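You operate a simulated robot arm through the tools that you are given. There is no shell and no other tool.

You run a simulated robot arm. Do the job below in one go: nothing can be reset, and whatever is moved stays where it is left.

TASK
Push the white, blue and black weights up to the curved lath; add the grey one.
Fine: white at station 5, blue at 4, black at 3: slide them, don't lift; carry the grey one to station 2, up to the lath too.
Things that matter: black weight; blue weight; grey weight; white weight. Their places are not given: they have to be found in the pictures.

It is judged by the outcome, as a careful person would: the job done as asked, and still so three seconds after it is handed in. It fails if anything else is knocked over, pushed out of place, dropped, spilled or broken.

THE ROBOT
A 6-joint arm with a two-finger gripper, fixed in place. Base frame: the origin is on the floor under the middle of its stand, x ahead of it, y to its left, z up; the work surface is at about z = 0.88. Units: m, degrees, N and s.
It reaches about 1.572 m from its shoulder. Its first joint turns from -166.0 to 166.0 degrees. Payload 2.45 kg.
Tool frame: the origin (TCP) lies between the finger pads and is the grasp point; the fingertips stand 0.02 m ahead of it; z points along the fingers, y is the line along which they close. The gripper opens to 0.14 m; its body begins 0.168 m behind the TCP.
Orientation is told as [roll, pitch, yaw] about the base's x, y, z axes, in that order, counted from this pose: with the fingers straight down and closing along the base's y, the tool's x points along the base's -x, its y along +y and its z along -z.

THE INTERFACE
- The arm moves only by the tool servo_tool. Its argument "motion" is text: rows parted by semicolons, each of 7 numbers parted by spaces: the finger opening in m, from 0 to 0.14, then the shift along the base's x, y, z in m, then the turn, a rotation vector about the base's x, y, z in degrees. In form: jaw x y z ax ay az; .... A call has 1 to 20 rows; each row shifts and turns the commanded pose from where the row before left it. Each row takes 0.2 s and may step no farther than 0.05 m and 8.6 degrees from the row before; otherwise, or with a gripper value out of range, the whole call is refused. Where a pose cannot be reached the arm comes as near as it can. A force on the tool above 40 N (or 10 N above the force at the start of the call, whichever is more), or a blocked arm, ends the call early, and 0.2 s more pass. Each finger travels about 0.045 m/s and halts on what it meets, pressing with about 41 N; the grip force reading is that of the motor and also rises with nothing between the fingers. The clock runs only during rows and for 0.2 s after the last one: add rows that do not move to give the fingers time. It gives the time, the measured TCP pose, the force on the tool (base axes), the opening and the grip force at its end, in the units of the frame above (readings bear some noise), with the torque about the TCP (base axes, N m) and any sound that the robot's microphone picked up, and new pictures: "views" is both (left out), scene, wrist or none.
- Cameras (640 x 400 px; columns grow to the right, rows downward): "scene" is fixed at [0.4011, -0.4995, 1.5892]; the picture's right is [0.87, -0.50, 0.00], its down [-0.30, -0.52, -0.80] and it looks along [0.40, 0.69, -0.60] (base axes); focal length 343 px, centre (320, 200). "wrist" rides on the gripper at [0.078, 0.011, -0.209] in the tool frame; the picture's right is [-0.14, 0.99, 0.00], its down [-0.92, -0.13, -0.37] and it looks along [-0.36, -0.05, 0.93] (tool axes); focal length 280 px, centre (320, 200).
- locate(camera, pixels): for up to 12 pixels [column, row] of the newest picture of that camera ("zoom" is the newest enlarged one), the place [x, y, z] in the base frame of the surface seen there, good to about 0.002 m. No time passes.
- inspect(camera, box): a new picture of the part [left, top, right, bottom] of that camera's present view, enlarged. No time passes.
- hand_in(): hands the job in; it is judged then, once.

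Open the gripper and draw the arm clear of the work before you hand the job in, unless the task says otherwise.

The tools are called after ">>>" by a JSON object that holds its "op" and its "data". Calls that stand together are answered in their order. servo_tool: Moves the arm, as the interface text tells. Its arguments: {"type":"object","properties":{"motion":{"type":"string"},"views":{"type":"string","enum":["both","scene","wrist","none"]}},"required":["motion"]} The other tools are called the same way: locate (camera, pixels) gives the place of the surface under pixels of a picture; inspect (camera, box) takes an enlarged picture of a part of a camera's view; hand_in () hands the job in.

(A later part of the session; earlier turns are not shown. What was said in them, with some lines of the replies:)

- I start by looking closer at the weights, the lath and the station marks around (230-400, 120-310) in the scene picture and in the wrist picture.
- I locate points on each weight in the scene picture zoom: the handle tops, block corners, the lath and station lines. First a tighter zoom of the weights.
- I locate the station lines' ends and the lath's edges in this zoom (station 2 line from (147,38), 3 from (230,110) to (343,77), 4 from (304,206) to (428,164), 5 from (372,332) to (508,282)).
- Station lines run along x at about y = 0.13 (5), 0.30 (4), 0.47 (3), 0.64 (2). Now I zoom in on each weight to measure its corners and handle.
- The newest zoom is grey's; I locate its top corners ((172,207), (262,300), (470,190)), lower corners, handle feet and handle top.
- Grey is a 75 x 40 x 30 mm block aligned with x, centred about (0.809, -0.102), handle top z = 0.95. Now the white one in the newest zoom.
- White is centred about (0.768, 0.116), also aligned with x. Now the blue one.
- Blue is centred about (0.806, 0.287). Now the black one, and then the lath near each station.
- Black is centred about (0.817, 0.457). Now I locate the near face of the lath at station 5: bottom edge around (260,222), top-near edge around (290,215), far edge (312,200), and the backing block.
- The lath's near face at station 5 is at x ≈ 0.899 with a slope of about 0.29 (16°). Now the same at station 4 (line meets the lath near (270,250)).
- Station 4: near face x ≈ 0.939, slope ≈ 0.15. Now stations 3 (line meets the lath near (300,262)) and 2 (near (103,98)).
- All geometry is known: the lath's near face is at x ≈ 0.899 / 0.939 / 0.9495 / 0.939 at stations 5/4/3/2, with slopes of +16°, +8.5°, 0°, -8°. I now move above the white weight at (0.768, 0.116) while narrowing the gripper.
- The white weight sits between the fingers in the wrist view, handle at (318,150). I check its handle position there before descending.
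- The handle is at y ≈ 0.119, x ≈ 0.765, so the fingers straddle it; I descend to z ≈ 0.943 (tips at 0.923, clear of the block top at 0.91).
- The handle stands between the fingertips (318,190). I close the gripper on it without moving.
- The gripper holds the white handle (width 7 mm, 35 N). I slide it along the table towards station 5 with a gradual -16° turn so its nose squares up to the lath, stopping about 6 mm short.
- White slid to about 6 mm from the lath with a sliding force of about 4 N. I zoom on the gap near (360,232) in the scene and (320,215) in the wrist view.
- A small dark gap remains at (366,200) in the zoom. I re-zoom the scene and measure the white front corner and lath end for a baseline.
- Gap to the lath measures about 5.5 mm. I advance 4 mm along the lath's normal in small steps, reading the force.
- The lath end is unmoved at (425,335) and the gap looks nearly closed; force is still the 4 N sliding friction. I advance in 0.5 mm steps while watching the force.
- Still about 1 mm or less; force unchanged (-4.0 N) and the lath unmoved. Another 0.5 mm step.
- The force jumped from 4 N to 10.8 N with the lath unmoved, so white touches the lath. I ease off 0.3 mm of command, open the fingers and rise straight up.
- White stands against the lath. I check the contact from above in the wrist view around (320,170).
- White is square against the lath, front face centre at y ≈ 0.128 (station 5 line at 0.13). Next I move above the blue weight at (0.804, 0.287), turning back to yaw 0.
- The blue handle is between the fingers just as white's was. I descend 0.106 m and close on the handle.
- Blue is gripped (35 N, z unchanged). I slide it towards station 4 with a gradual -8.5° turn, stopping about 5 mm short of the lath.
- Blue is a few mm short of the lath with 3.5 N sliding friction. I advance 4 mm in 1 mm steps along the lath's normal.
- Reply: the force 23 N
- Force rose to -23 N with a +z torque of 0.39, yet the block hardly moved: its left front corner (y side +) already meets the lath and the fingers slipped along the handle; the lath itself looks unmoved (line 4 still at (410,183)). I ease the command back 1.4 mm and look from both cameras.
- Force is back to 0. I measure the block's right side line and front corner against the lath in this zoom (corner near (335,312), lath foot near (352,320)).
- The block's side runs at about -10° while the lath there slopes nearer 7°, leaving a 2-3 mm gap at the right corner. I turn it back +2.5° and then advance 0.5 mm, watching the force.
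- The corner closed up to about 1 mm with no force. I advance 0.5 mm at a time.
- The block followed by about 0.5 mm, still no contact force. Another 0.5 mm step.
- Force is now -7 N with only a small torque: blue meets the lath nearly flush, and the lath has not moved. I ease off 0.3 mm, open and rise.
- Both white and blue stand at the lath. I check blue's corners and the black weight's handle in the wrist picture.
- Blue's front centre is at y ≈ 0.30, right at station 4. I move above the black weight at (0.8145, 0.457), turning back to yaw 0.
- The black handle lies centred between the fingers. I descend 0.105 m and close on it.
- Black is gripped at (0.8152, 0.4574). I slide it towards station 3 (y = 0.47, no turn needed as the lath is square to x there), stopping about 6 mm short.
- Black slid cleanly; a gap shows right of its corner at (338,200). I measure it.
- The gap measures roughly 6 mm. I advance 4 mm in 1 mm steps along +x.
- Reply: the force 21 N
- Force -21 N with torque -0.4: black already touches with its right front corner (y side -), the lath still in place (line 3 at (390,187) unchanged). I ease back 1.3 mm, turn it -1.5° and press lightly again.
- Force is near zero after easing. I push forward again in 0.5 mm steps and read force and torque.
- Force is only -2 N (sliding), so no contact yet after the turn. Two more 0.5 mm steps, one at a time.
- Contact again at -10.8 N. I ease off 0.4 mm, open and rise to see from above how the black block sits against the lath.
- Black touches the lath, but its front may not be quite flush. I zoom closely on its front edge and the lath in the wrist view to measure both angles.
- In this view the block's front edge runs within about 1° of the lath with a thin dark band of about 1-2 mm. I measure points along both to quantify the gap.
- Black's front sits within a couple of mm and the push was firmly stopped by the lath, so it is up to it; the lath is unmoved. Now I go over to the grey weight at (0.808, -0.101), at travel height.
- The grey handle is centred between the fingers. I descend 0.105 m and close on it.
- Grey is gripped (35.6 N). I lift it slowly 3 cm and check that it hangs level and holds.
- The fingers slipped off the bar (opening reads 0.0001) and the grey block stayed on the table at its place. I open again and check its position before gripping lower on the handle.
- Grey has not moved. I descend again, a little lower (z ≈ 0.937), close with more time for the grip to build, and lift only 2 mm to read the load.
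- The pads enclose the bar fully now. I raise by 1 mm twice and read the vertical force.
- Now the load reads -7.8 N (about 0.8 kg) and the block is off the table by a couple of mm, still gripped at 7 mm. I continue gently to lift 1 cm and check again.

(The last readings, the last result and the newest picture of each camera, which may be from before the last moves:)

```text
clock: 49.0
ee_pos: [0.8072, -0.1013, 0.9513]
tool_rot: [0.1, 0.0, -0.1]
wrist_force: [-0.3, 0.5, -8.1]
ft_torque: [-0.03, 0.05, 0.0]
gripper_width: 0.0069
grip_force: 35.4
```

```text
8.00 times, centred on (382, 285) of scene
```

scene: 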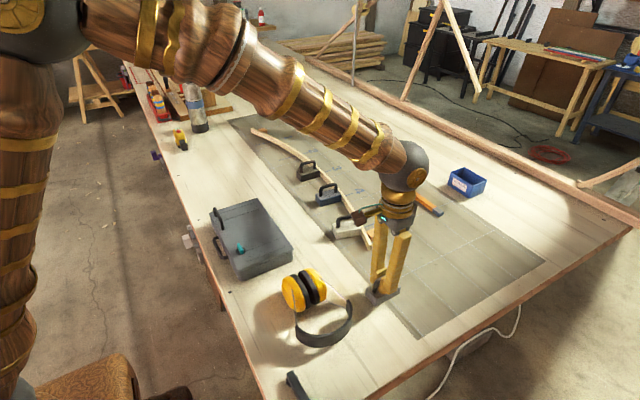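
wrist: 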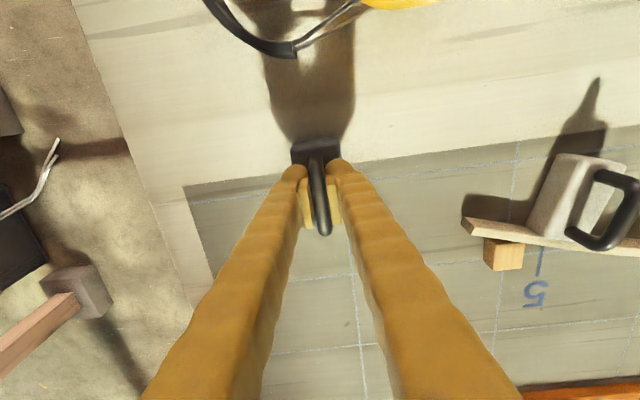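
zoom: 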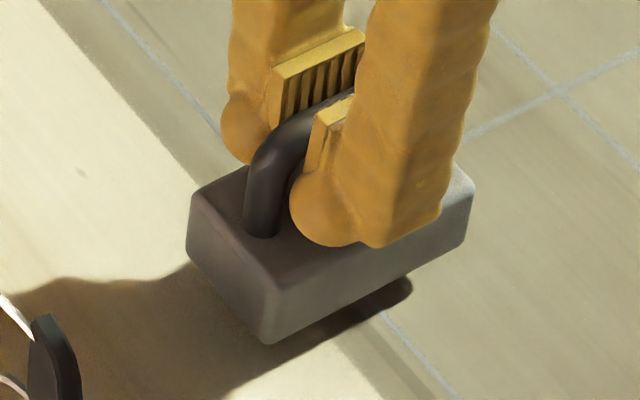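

Grey hangs level, load -8.1 N, grip steady. Before carrying, I check the toolbox's edge and height near the path.

>>> {"op": "locate", "data": {"camera": "scene", "pixels": [[291, 247], [262, 203], [245, 240], [293, 258], [217, 215], [220, 240], [344, 217], [328, 185], [307, 163]]}}

>>> {"op": "servo_tool", "data": {"motion": "0 0 0 0.005 0 0 0; 0 0 0 0.01 0 0 0; 0 0 0 0.01 0 0 0; 0 0 0 0.01 0 0 0; 0 0 0 0.01 0 0 0; 0 0 0 0.01 0 0 0; 0 0 0 0.01 0 0 0; 0 0 0 0.01 0 0 0; 0 0 0 0.005 0 0 0; 0 0 0 0 0 0 0", "views": "both"}}

>>> {"op": "inspect", "data": {"camera": "scene", "box": [350, 220, 430, 310]}}

```text
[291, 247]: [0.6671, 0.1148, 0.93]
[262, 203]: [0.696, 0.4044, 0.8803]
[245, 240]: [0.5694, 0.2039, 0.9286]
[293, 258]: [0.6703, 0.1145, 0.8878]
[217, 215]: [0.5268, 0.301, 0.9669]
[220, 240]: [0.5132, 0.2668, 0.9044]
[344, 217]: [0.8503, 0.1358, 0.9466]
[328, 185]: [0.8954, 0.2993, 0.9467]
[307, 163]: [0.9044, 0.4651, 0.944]
```

```text
clock: 51.2
ee_pos: [0.8087, -0.1013, 1.031]
tool_rot: [0.0, 0.1, -0.1]
wrist_force: [-0.5, 0.0, -8.5]
ft_torque: [0.0, 0.02, -0.02]
gripper_width: 0.0068
grip_force: 35.2
```

scene: 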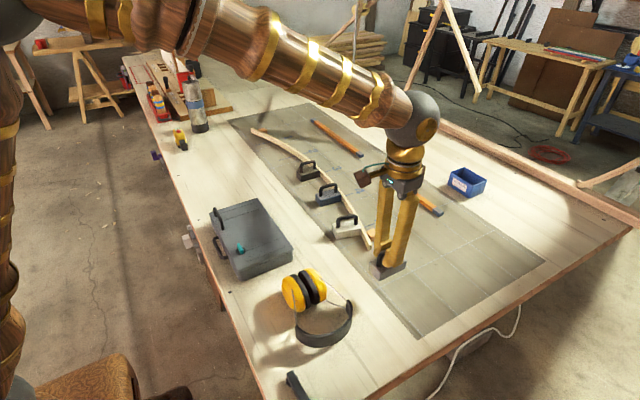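
wrist: 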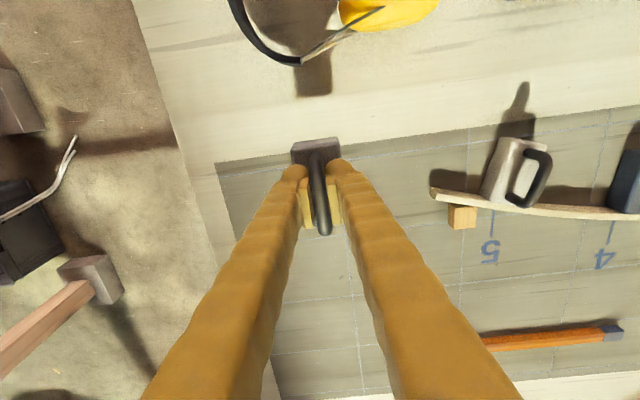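

```text
4.44 times, centred on (390, 265) of scene
```

zoom: 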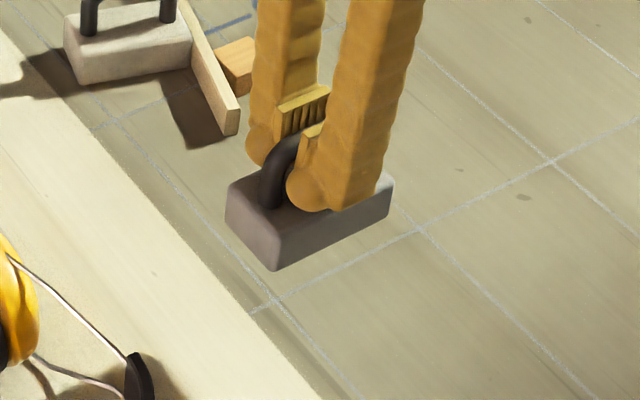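

Grey is held steadily at z = 1.031 (bottom near 0.97, above every handle at 0.95). I carry it in +y along x ≈ 0.78, on the near side of the weights, with a smooth ramp.

>>> {"op": "servo_tool", "data": {"motion": "0 -0.002 0.008 0 0 0 0; 0 -0.004 0.016 0 0 0 0; 0 -0.006 0.024 0 0 0 0; 0 -0.006 0.03 0 0 0 0; 0 -0.006 0.034 0 0 0 0; 0 -0.004 0.035 0 0 0 0; 0 -0.002 0.035 0 0 0 0; 0 0 0.035 0 0 0 0; 0 0 0.035 0 0 0 0; 0 0 0.035 0 0 0 0; 0 0 0.035 0 0 0 0; 0 0 0.035 0 0 0 0; 0 0 0.035 0 0 0 0; 0 0 0.035 0 0 0 0; 0 0 0.034 0 0 0 0; 0 0 0.03 0 0 0 0; 0 0 0.024 0 0 0 0; 0 0 0.016 0 0 0 0; 0 0 0.008 0 0 0 0; 0 0 0 0 0 0 0", "views": "both"}}

```text
clock: 55.4
ee_pos: [0.779, 0.4378, 1.0309]
tool_rot: [0.0, 0.1, 0.0]
wrist_force: [-0.3, -0.2, -8.0]
ft_torque: [-0.01, 0.02, 0.03]
gripper_width: 0.0069
grip_force: 35.5
```

scene: 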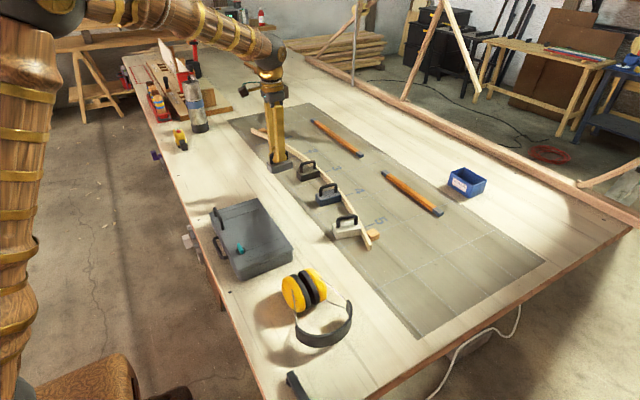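
wrist: 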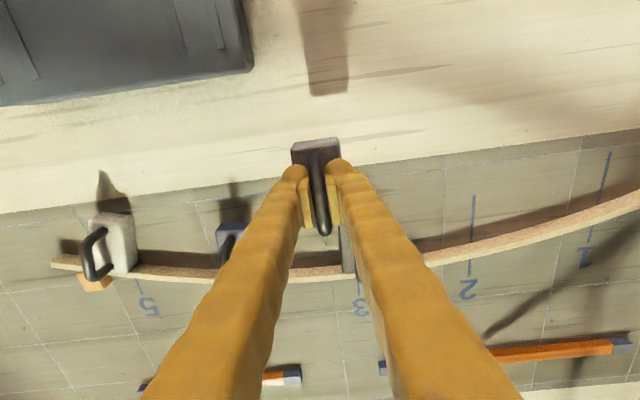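

Grey is still held firmly (load -8 N). I continue to (0.78, 0.634) and then forward to x ≈ 0.87, turning gradually +8° to match the lath at station 2.

>>> {"op": "servo_tool", "data": {"motion": "0 0 0.01 0 0 0 0; 0 0 0.02 0 0 0 0; 0 0 0.03 0 0 0 1; 0 0 0.034 0 0 0 1; 0 0 0.034 0 0 0 1; 0 0.005 0.03 0 0 0 1; 0 0.01 0.02 0 0 0 1; 0 0.015 0.012 0 0 0 1; 0 0.018 0.006 0 0 0 1; 0 0.018 0 0 0 0 1; 0 0.014 0 0 0 0 0; 0 0.009 0 0 0 0 0; 0 0.004 0 0 0 0 0; 0 0 0 0 0 0 0", "views": "both"}}

>>> {"op": "inspect", "data": {"camera": "scene", "box": [260, 120, 340, 190]}}

```text
clock: 58.4
ee_pos: [0.871, 0.6346, 1.0301]
tool_rot: [0.0, 0.0, 8.0]
wrist_force: [-0.4, -0.1, -7.3]
ft_torque: [-0.03, 0.0, -0.01]
gripper_width: 0.0069
grip_force: 34.9
```

scene: 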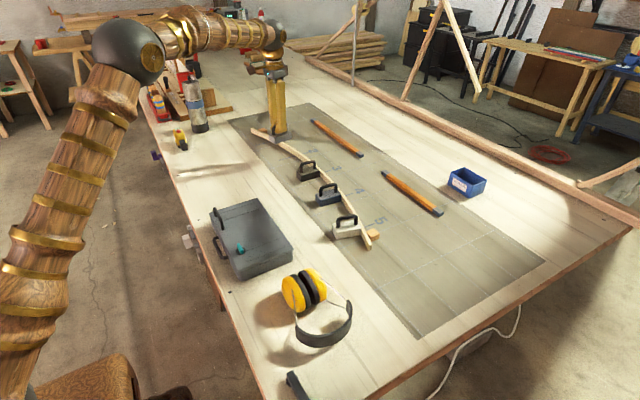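
wrist: 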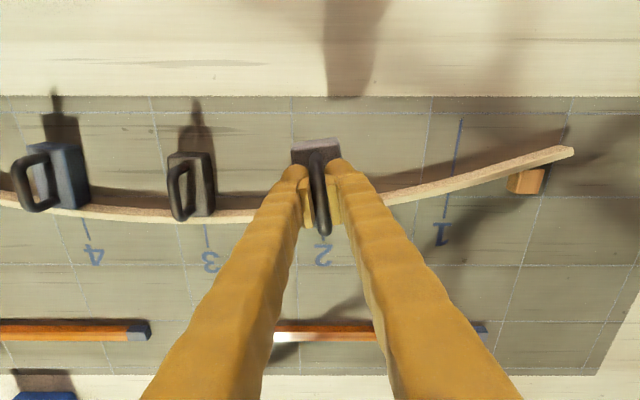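

```text
5.71 times, centred on (300, 155) of scene
```

zoom: 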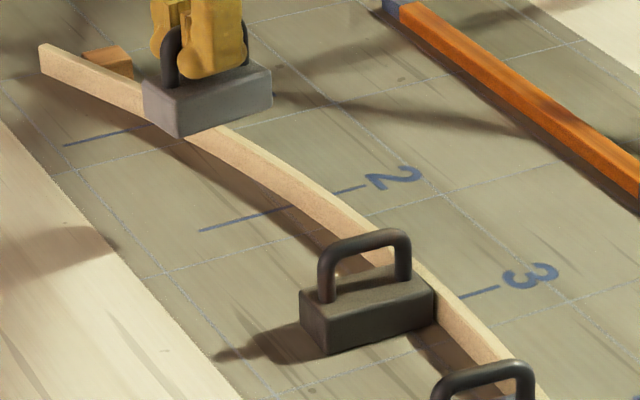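

Grey hangs over station 2's line with about 3 cm to the lath. I lower it to just above the table.

>>> {"op": "servo_tool", "data": {"motion": "0 0 0 -0.006 0 0 0; 0 0 0 -0.012 0 0 0; 0 0 0 -0.014 0 0 0; 0 0 0 -0.014 0 0 0; 0 0 0 -0.014 0 0 0; 0 0 0 -0.012 0 0 0; 0 0 0 -0.008 0 0 0; 0 0 0 -0.004 0 0 0; 0 0 0 0 0 0 0", "views": "both"}}

>>> {"op": "inspect", "data": {"camera": "scene", "box": [260, 130, 330, 180]}}

```text
clock: 60.4
ee_pos: [0.8715, 0.6348, 0.9456]
tool_rot: [0.0, -0.1, 7.9]
wrist_force: [-0.1, 0.7, -7.5]
ft_torque: [-0.02, 0.06, 0.0]
gripper_width: 0.0071
grip_force: 34.3
```

scene: 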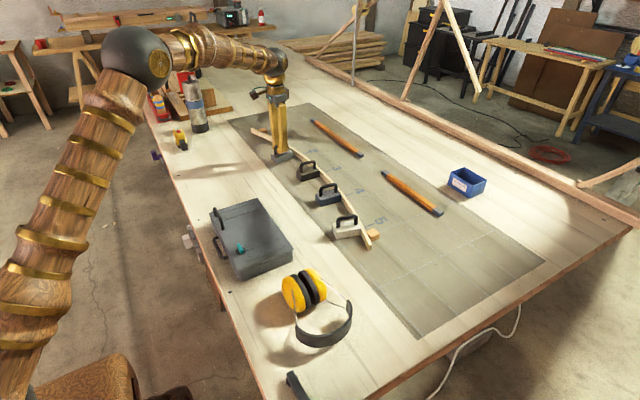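
wrist: 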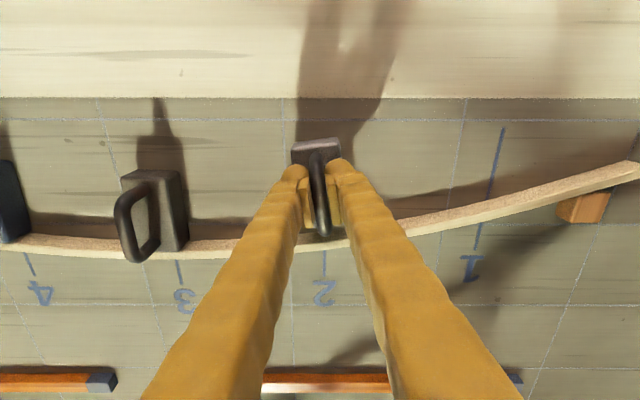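

```text
8.00 times, centred on (295, 155) of scene
```

zoom: 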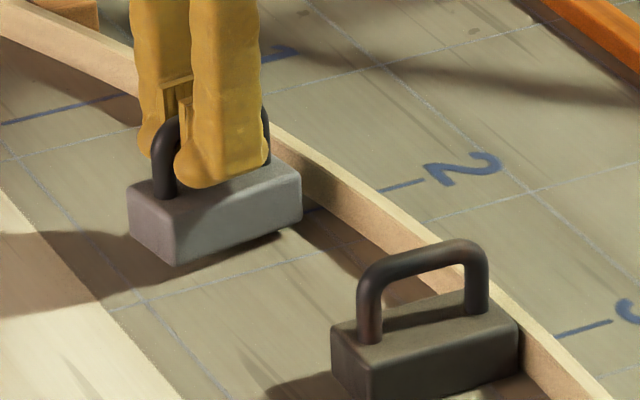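

Still hanging a few mm above the table (load -7.5 N). I lower in 1 mm steps until the table takes the weight.

>>> {"op": "servo_tool", "data": {"motion": "0 0 0 -0.001 0 0 0; 0 0 0 -0.001 0 0 0; 0 0 0 -0.001 0 0 0; 0 0 0 0 0 0 0", "views": "none"}}

>>> {"op": "servo_tool", "data": {"motion": "0 0 0 -0.001 0 0 0; 0 0 0 -0.001 0 0 0; 0 0 0 0 0 0 0", "views": "none"}}

```text
clock: 61.4
ee_pos: [0.8714, 0.634, 0.9428]
tool_rot: [-0.1, -0.1, 8.1]
wrist_force: [-0.4, 1.0, -7.8]
ft_torque: [0.0, 0.03, -0.03]
gripper_width: 0.0069
grip_force: 35.1
```

```text
clock: 62.2
ee_pos: [0.8718, 0.6349, 0.9412]
tool_rot: [-0.1, 0.1, 7.9]
wrist_force: [0.1, 0.3, -7.1]
ft_torque: [0.01, 0.01, 0.01]
gripper_width: 0.007
grip_force: 35.5
```

Load still -7.1 N, so not down yet; I go on in 0.5-1 mm steps.

>>> {"op": "servo_tool", "data": {"motion": "0 0 0 -0.0007 0 0 0; 0 0 0 -0.0007 0 0 0; 0 0 0 0 0 0 0", "views": "none"}}

>>> {"op": "inspect", "data": {"camera": "scene", "box": [270, 140, 310, 170]}}

```text
clock: 63.0
ee_pos: [0.8714, 0.6339, 0.9398]
tool_rot: [0.0, 0.1, 8.0]
wrist_force: [0.0, 0.4, -7.9]
ft_torque: [-0.03, 0.02, 0.02]
gripper_width: 0.007
grip_force: 34.9
```

```text
13.33 times, centred on (290, 155) of scene
```

zoom: 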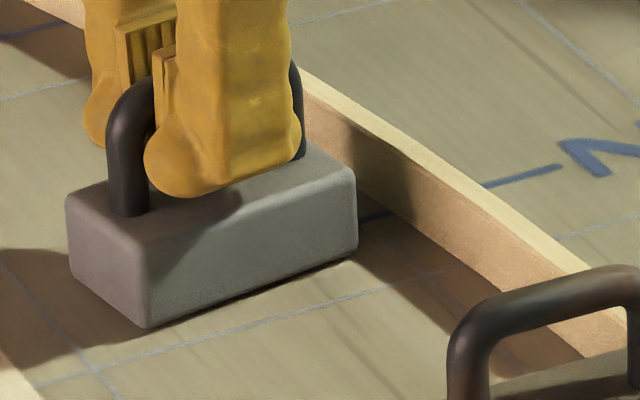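

The block looks about a millimetre above the table. Further 0.5 mm steps down.

>>> {"op": "servo_tool", "data": {"motion": "0 0 0 -0.0005 0 0 0; 0 0 0 -0.0005 0 0 0; 0 0 0 0 0 0 0", "views": "none"}}

>>> {"op": "servo_tool", "data": {"motion": "0 0 0 -0.0005 0 0 0; 0 0 0 -0.0003 0 0 0; 0 0 0 0 0 0 0", "views": "none"}}

```text
clock: 63.8
ee_pos: [0.8722, 0.6344, 0.9381]
tool_rot: [0.0, 0.0, 8.0]
wrist_force: [-0.4, -0.5, -7.2]
ft_torque: [-0.01, 0.05, 0.02]
gripper_width: 0.0071
grip_force: 34.8
```

```text
clock: 64.6
ee_pos: [0.871, 0.6351, 0.9371]
tool_rot: [0.1, -0.1, 8.0]
wrist_force: [0.1, 1.0, -3.1]
ft_torque: [0.06, -0.23, -0.01]
gripper_width: 0.0072
grip_force: 34.1
```

The load dropped to -3.1 N: the block is touching down. One more 0.6 mm settles it.

>>> {"op": "servo_tool", "data": {"motion": "0 0 0 -0.0006 0 0 0; 0 0 0 0 0 0 0", "views": "none"}}

>>> {"op": "inspect", "data": {"camera": "scene", "box": [270, 140, 310, 170]}}

```text
clock: 65.2
ee_pos: [0.8722, 0.634, 0.938]
tool_rot: [-0.1, -0.1, 8.0]
wrist_force: [1.6, 2.3, 5.7]
ft_torque: [0.09, -0.63, 0.02]
gripper_width: 0.0067
grip_force: 35.4
```

```text
13.33 times, centred on (290, 155) of scene
```

zoom: 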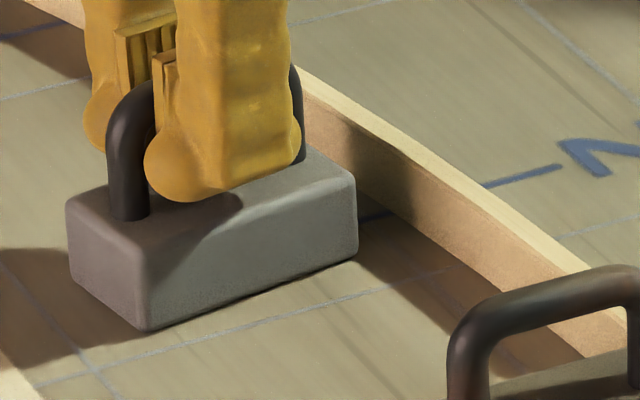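

Grey is on the table now (slight downward press, nose first). I open so it settles flat, raise the fingers slightly to z ≈ 0.943, and re-grip for the final slide.

>>> {"op": "servo_tool", "data": {"motion": "0.0 0 0 0.0006 0 0 0; 0.02 0 0 0 0 0 0; 0.04 0 0 0 0 0 0; 0.05 0 0 0.005 0 0 0; 0.05 0 0 0 0 0 0; 0.03 0 0 0 0 0 0; 0.01 0 0 0 0 0 0; 0 0 0 0 0 0 0; 0 0 0 0 0 0 0; 0 0 0 0 0 0 0", "views": "both"}}

>>> {"op": "inspect", "data": {"camera": "scene", "box": [270, 140, 310, 170]}}

```text
clock: 67.4
ee_pos: [0.8711, 0.6337, 0.9428]
tool_rot: [0.0, 0.0, 8.1]
wrist_force: [-0.4, -1.4, -0.9]
ft_torque: [-0.03, 0.06, 0.06]
gripper_width: 0.0074
grip_force: 35.6
```

scene: 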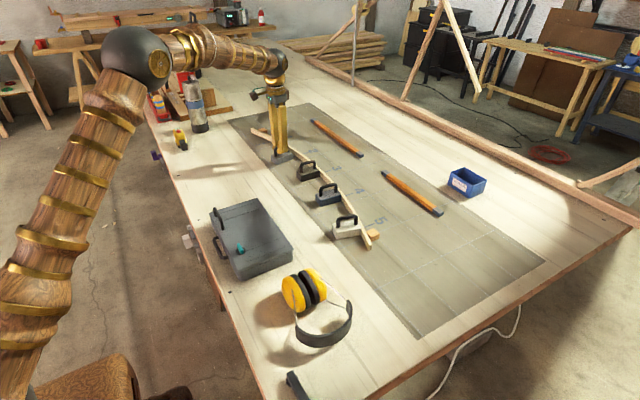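
wrist: 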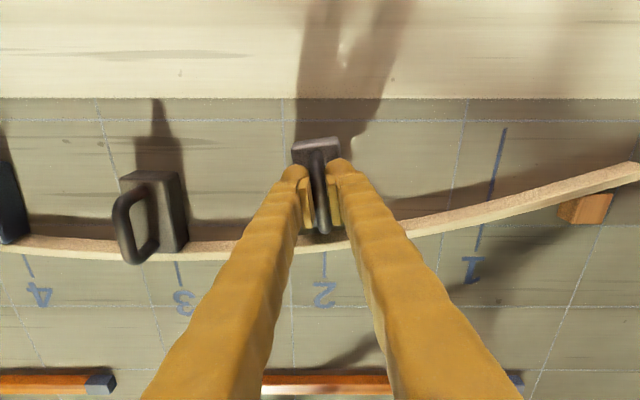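

```text
13.33 times, centred on (290, 155) of scene
```

zoom: 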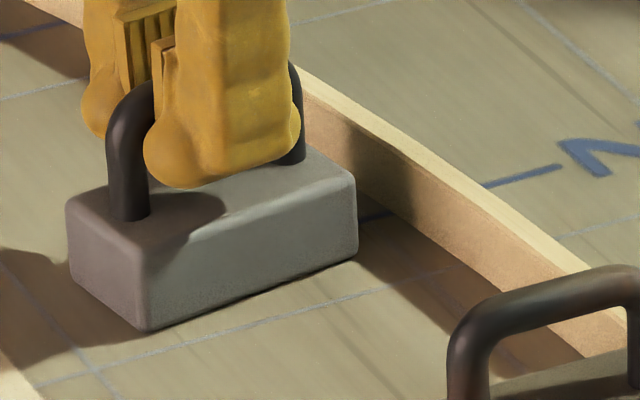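

Grey rests flat and is re-gripped. I measure its side line and the gap to the lath in this zoom (corner near (352,245), lath foot near (375,215)).

>>> {"op": "locate", "data": {"camera": "zoom", "pixels": [[350, 240], [345, 195], [160, 318], [250, 285], [160, 265], [250, 225], [385, 215], [400, 222], [375, 205], [365, 190], [420, 235], [345, 165]]}}

```text
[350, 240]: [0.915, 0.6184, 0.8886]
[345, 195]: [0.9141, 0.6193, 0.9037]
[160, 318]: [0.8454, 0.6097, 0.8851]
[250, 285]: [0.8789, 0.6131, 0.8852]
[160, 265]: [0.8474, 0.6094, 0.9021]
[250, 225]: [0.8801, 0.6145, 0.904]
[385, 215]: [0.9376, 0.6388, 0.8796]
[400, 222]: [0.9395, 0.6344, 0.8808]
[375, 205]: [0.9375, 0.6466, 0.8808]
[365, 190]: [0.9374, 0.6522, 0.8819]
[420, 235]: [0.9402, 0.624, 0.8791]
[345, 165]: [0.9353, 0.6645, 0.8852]
```

Grey's yaw is about 7°, matching the lath's slope (≈7°) there; the gap is about 25 mm. I slide it forward 19 mm along the lath's normal.

>>> {"op": "servo_tool", "data": {"motion": "0 0.002 0.0003 0 0 0 0; 0 0.003 0.0004 0 0 0 0; 0 0.003 0.0004 0 0 0 0; 0 0.003 0.0004 0 0 0 0; 0 0.003 0.0004 0 0 0 0; 0 0.003 0.0004 0 0 0 0; 0 0.002 0.0003 0 0 0 0; 0 0 0 0 0 0 0", "views": "both"}}

>>> {"op": "inspect", "data": {"camera": "scene", "box": [280, 140, 312, 165]}}

```text
clock: 69.2
ee_pos: [0.8896, 0.6378, 0.9424]
tool_rot: [-0.1, -0.1, 8.0]
wrist_force: [-1.4, -1.3, -0.5]
ft_torque: [-0.01, -0.06, -0.01]
gripper_width: 0.0074
grip_force: 35.5
```

scene: 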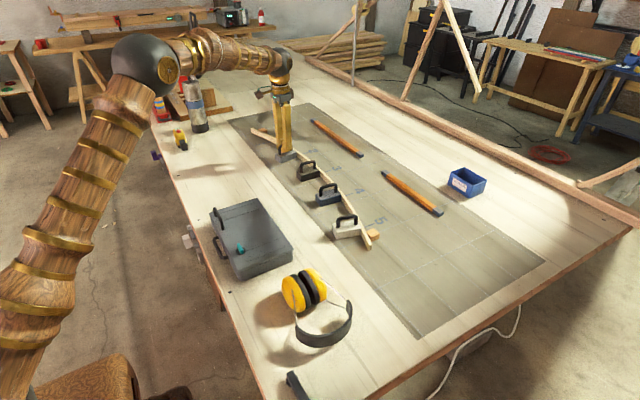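
wrist: 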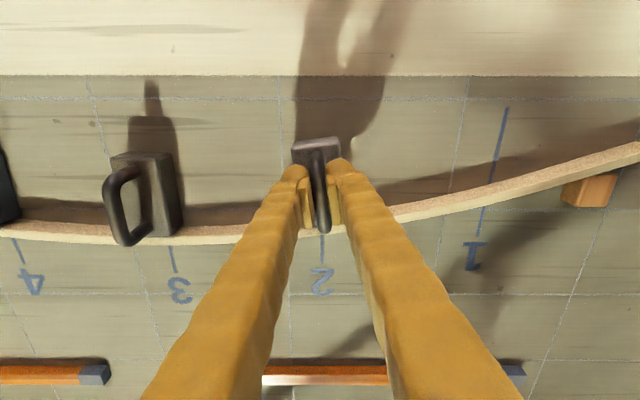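

```text
16.00 times, centred on (296, 152) of scene
```

zoom: 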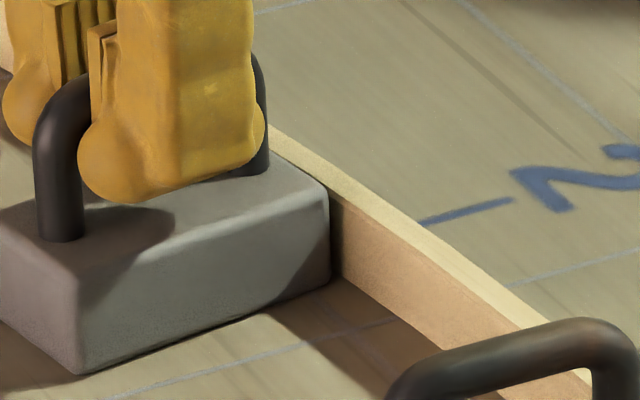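

About 5 mm remain, force only -1.4 N. I advance 1 mm twice and check.

>>> {"op": "servo_tool", "data": {"motion": "0 0.001 0.00013 0 0 0 0; 0 0.001 0.00013 0 0 0 0; 0 0 0 0 0 0 0", "views": "none"}}

>>> {"op": "inspect", "data": {"camera": "scene", "box": [280, 140, 312, 165]}}

```text
clock: 70.0
ee_pos: [0.8909, 0.6379, 0.9425]
tool_rot: [-0.1, 0.1, 8.0]
wrist_force: [-17.9, -6.6, 2.8]
ft_torque: [-0.1, 0.39, 0.18]
gripper_width: 0.0077
grip_force: 35.4
```

```text
16.00 times, centred on (296, 152) of scene
```

zoom: 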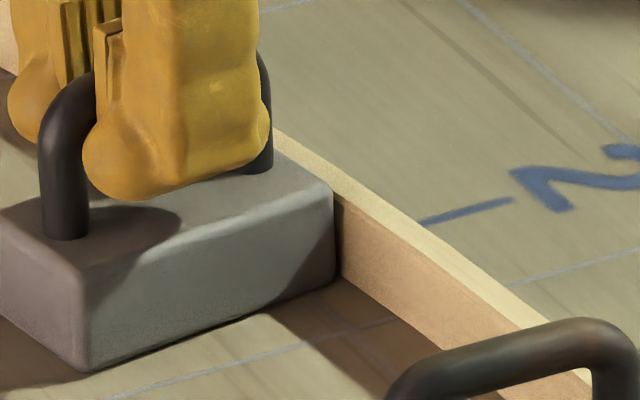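

Contact at -18 N (left front corner by the torque); the lath is unmoved. I ease back 1 mm, turn +1.5° to square it and come up again in 0.5 mm steps.

>>> {"op": "servo_tool", "data": {"motion": "0 -0.0012 -0.0002 0 0 0 0; 0 0 0 0 0 0 0.75; 0 0 0 0 0 0 0.75; 0 0.0005 0 0 0 0 0; 0 0 0 0 0 0 0", "views": "none"}}

>>> {"op": "servo_tool", "data": {"motion": "0 0.0005 0.0001 0 0 0 0; 0 0 0 0 0 0 0", "views": "none"}}

```text
clock: 71.2
ee_pos: [0.8918, 0.6373, 0.9431]
tool_rot: [0.1, 0.0, 9.5]
wrist_force: [1.7, 0.1, -0.1]
ft_torque: [0.0, -0.27, -0.04]
gripper_width: 0.0072
grip_force: 35.5
```

```text
clock: 71.8
ee_pos: [0.8925, 0.6357, 0.9428]
tool_rot: [0.1, 0.0, 9.5]
wrist_force: [-3.7, -0.8, -0.5]
ft_torque: [-0.01, 0.04, -0.1]
gripper_width: 0.0075
grip_force: 35.4
```

Force -3.7 N, just sliding or first touch. One more 0.5 mm step and a look.

>>> {"op": "servo_tool", "data": {"motion": "0 0.0005 0.0001 0 0 0 0; 0 0 0 0 0 0 0", "views": "none"}}

>>> {"op": "inspect", "data": {"camera": "scene", "box": [280, 140, 312, 165]}}

```text
clock: 72.4
ee_pos: [0.8926, 0.6371, 0.9434]
tool_rot: [0.0, 0.2, 9.5]
wrist_force: [-16.0, -3.2, -0.1]
ft_torque: [-0.06, 0.46, -0.3]
gripper_width: 0.0078
grip_force: 35.2
```

```text
16.00 times, centred on (296, 152) of scene
```

zoom: 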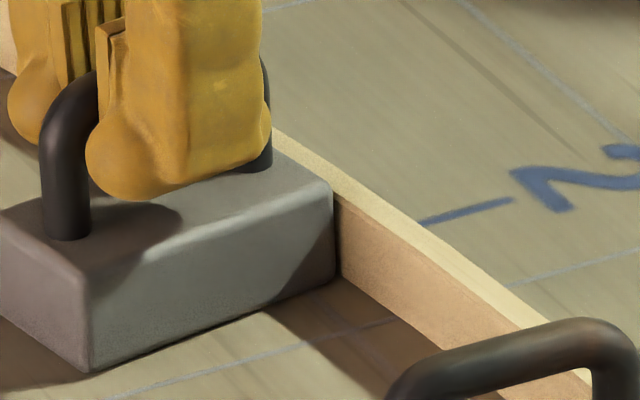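

Contact at -16 N, reaction now within the face width, so grey sits squarely on the lath; lath unmoved. I ease off, open, and rise.

>>> {"op": "servo_tool", "data": {"motion": "0 -0.0007 -0.0001 0 0 0 0; 0.01 0 0 0 0 0 0; 0.03 0 0 0 0 0 0; 0.05 0 0 0 0 0 0; 0.06 0 0 0 0 0 0; 0.06 0 0 0 0 0 0; 0.06 0 0 0.02 0 0 0; 0.06 0 0 0.04 0 0 0; 0.06 0 0 0.045 0 0 0; 0.06 0 0 0 0 0 0", "views": "both"}}

>>> {"op": "inspect", "data": {"camera": "wrist", "box": [285, 110, 365, 205]}}

>>> {"op": "inspect", "data": {"camera": "scene", "box": [270, 135, 325, 180]}}

```text
clock: 74.6
ee_pos: [0.8919, 0.6376, 1.0484]
tool_rot: [0.0, 0.0, 9.5]
wrist_force: [-0.2, -0.4, -0.6]
ft_torque: [-0.03, -0.01, 0.02]
gripper_width: 0.0601
grip_force: 0.0
```

scene: 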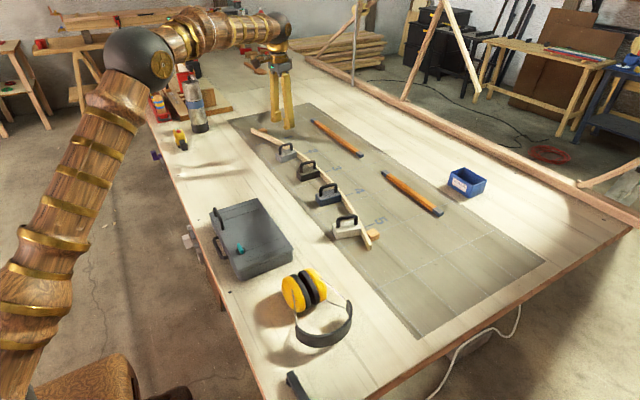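
wrist: 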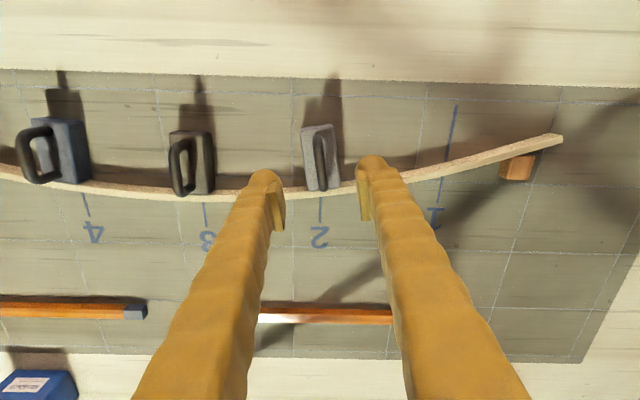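

```text
4.21 times, centred on (325, 158) of wrist
```

zoom: 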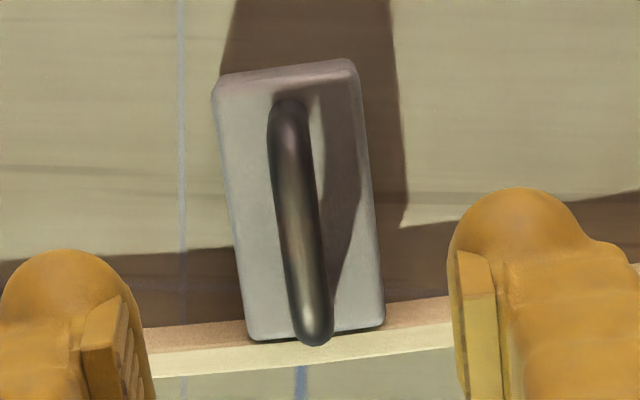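

```text
8.89 times, centred on (298, 158) of scene
```

zoom: 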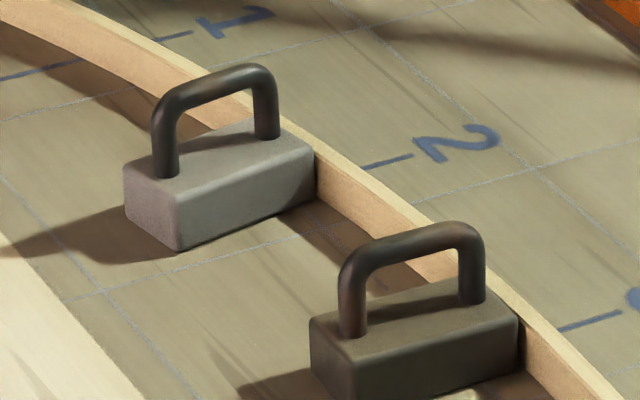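

Grey is at the lath at station 2. I verify its position relative to the station line and compare the lath's ends with the first pictures.

>>> {"op": "locate", "data": {"camera": "wrist", "pixels": [[303, 130], [331, 127], [309, 190], [341, 186], [320, 205], [318, 220], [550, 137], [563, 145], [510, 170], [208, 190], [175, 192], [205, 205]]}}

>>> {"op": "inspect", "data": {"camera": "scene", "box": [345, 220, 377, 250]}}

```text
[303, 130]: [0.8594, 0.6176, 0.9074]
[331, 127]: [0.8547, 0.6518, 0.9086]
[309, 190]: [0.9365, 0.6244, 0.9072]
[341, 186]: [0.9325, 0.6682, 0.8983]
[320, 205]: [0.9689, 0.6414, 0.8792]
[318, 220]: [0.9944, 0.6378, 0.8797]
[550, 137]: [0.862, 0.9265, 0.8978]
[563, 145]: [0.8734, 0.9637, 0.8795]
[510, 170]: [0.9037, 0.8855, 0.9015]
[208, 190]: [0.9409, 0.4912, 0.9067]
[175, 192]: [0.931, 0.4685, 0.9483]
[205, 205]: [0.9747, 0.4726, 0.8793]
```

```text
13.33 times, centred on (361, 235) of scene
```

zoom: 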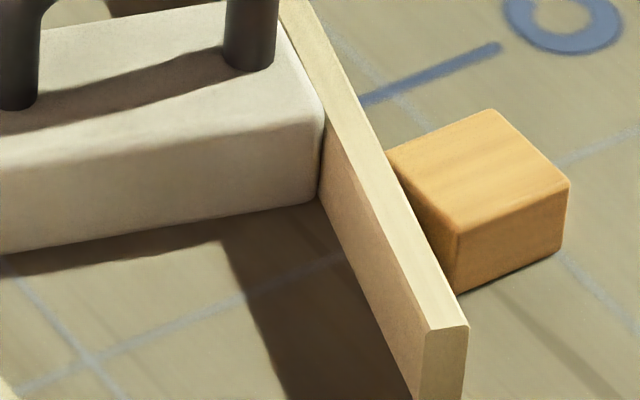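

The lath end and its wood block are exactly where they were ((425,333) and (460,230) in this zoom). To judge the remaining gaps straight from above, I move the gripper so that the wrist camera stands over the lath near station 3.

>>> {"op": "servo_tool", "data": {"motion": "0.06 0.0276 -0.0336 0.01 0 0 -1.9; 0.06 0.0276 -0.0336 0.01 0 0 -1.9; 0.06 0.0276 -0.0336 0.01 0 0 -1.9; 0.06 0.0276 -0.0336 0 0 0 -1.9; 0.06 0.0276 -0.0336 0 0 0 -1.9; 0.06 0 0 0 0 0 0; 0.06 0 0 0 0 0 0", "views": "both"}}

>>> {"op": "inspect", "data": {"camera": "wrist", "box": [270, 40, 370, 120]}}

>>> {"op": "inspect", "data": {"camera": "wrist", "box": [130, 60, 250, 150]}}

>>> {"op": "inspect", "data": {"camera": "wrist", "box": [390, 20, 510, 110]}}

```text
clock: 76.2
ee_pos: [1.03, 0.4692, 1.0785]
tool_rot: [0.0, 0.0, 0.0]
wrist_force: [0.0, 0.4, -0.1]
ft_torque: [-0.02, -0.03, 0.02]
gripper_width: 0.0599
grip_force: 0.0
```

scene: 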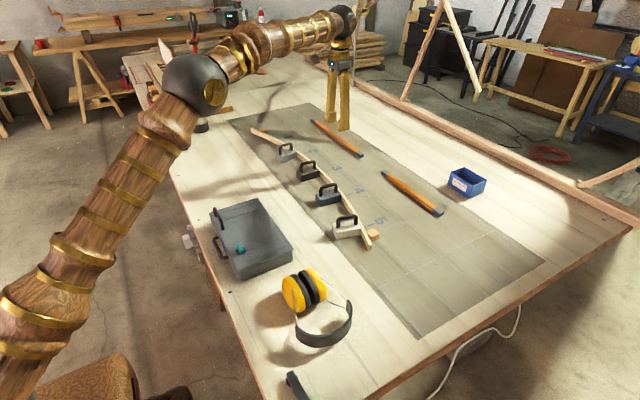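
wrist: 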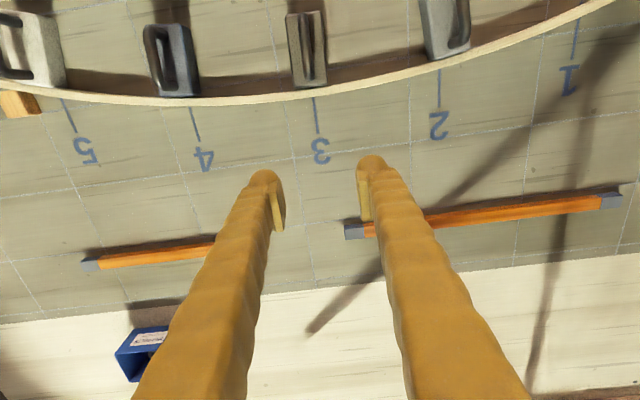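

```text
5.00 times, centred on (320, 80) of wrist
```

zoom: 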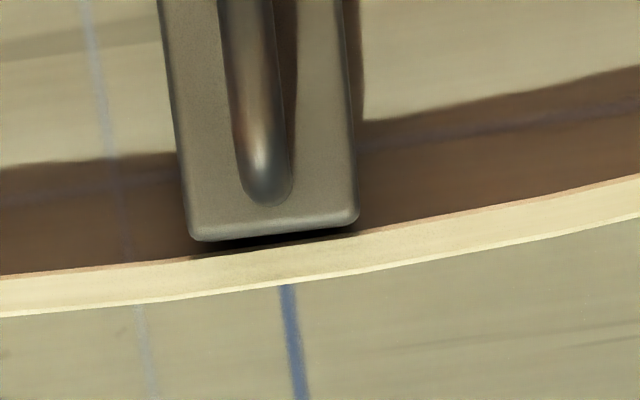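

```text
4.44 times, centred on (190, 105) of wrist
```

zoom: 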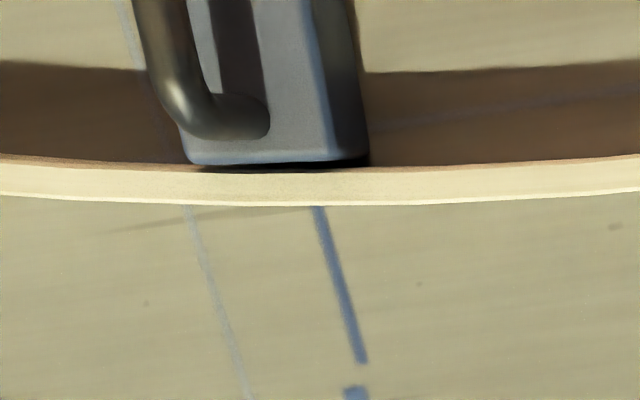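

```text
4.44 times, centred on (450, 65) of wrist
```

zoom: 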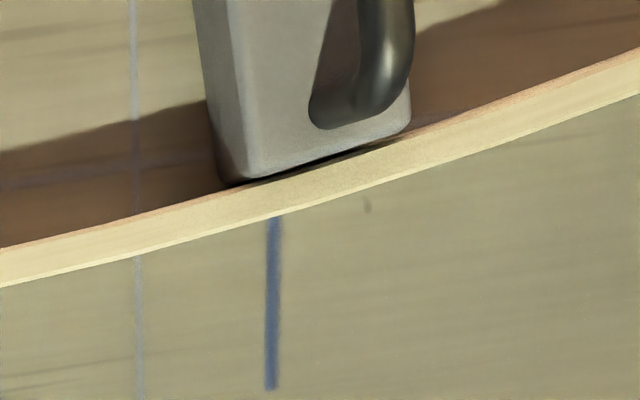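

From straight above, blue, black and grey fronts run along the lath with only a thin 1.5-3 mm visual line at their contact. I check white at the top left the same way.

>>> {"op": "inspect", "data": {"camera": "wrist", "box": [0, 40, 110, 125]}}

>>> {"op": "inspect", "data": {"camera": "scene", "box": [250, 120, 400, 260]}}

```text
4.71 times, centred on (55, 82) of wrist
```

zoom: 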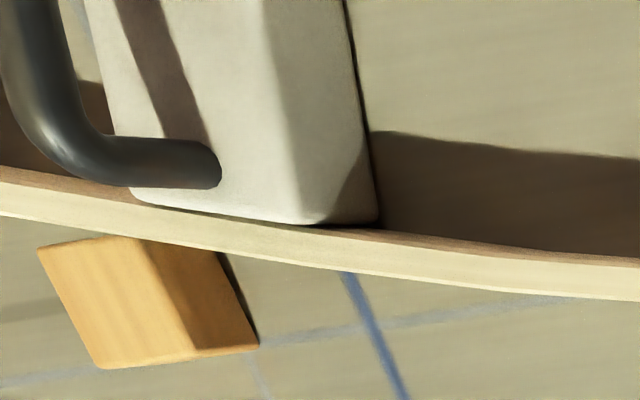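

```text
2.86 times, centred on (325, 190) of scene
```

zoom: 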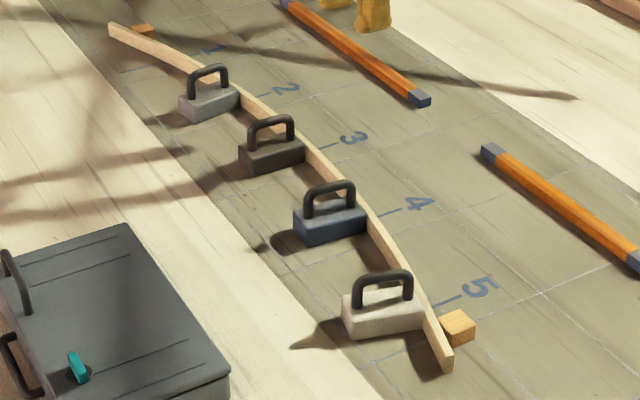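

All four stand at their stations (white 5, blue 4, black 3, grey 2), up to the lath, and nothing else has moved. I raise the arm, open the gripper and draw it back clear.

>>> {"op": "servo_tool", "data": {"motion": "0.07 0 0 0.03 0 0 0; 0.09 0 0 0.04 0 0 0; 0.11 0 0 0.04 0 0 0; 0.13 0 0 0.04 0 0 0; 0.14 0 0 0.04 0 0 0; 0.14 -0.03 0 0.02 0 0 0; 0.14 -0.04 0 0.01 0 0 0; 0.14 -0.04 0 0 0 0 0; 0.14 -0.04 0 0 0 0 0; 0.14 -0.04 0 0 0 0 0; 0.14 -0.04 0 0 0 0 0; 0.14 -0.04 0 0 0 0 0; 0.14 -0.04 0 0 0 0 0; 0.14 -0.03 0 0 0 0 0; 0.14 0 0 0 0 0 0; 0.14 0 0 0 0 0 0", "views": "both"}}

>>> {"op": "inspect", "data": {"camera": "scene", "box": [250, 120, 400, 260]}}

```text
clock: 79.6
ee_pos: [0.6586, 0.4551, 1.2803]
tool_rot: [0.0, 0.0, 0.0]
wrist_force: [0.1, 0.3, -0.1]
ft_torque: [0.03, 0.03, 0.0]
gripper_width: 0.1398
grip_force: 0.1
out of reach, approached as far as the arm can: row 4, 5
```

scene: 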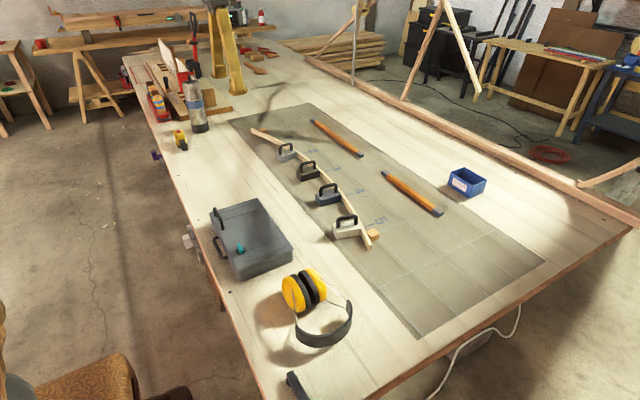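
wrist: 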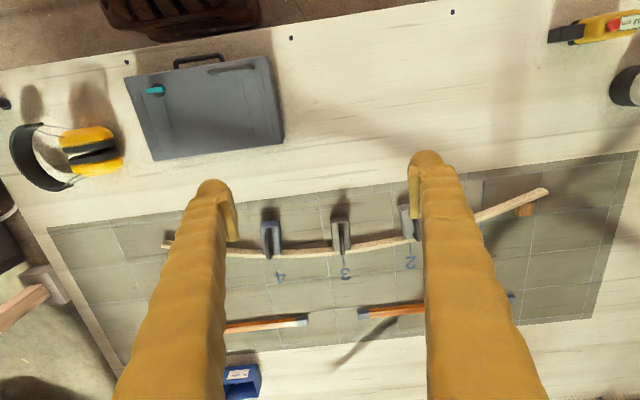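

```text
2.86 times, centred on (325, 190) of scene
```

zoom: 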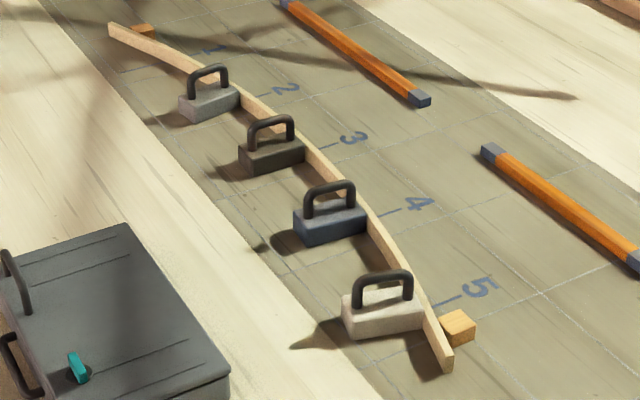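

The arm is clear with the gripper open at z = 1.28, and the pictures show all four weights at the lath at stations 2 to 5, with the lath, pencils, box and other things undisturbed. I hand the job in.

>>> {"op": "hand_in", "data": {}}

```text
The job is handed in.
```

The job is handed in. All four weights are up to the curved lath: white at station 5, blue at 4, black at 3 and grey at 2. White, blue and black were slid along the table without lifting, and grey was carried over and slid the last couple of centimetres.

- **Contact:** each weight was pushed until the force reading showed the lath had stopped it. From above, white shows almost no gap. Blue and grey show a thin line of about 1.5–2 mm. Black shows about 1.7 mm on one side and 3 mm on the other, so it is about 2° off square.
- **Angles:** I turned white, blue and grey to sit roughly square to the lath's curve. Black ended up turned by about 2–3°.
- **Grey pick-up:** on the first try the fingers slipped off the handle while grey was still at its starting place. It was not visibly shifted. The second grip was lower and held all the way.
- **Everything else:** the lath and its two wood blocks, the pencils, toolbox and earmuffs look undisturbed in the final pictures.

The gripper is open and the arm is drawn back clear of the work.
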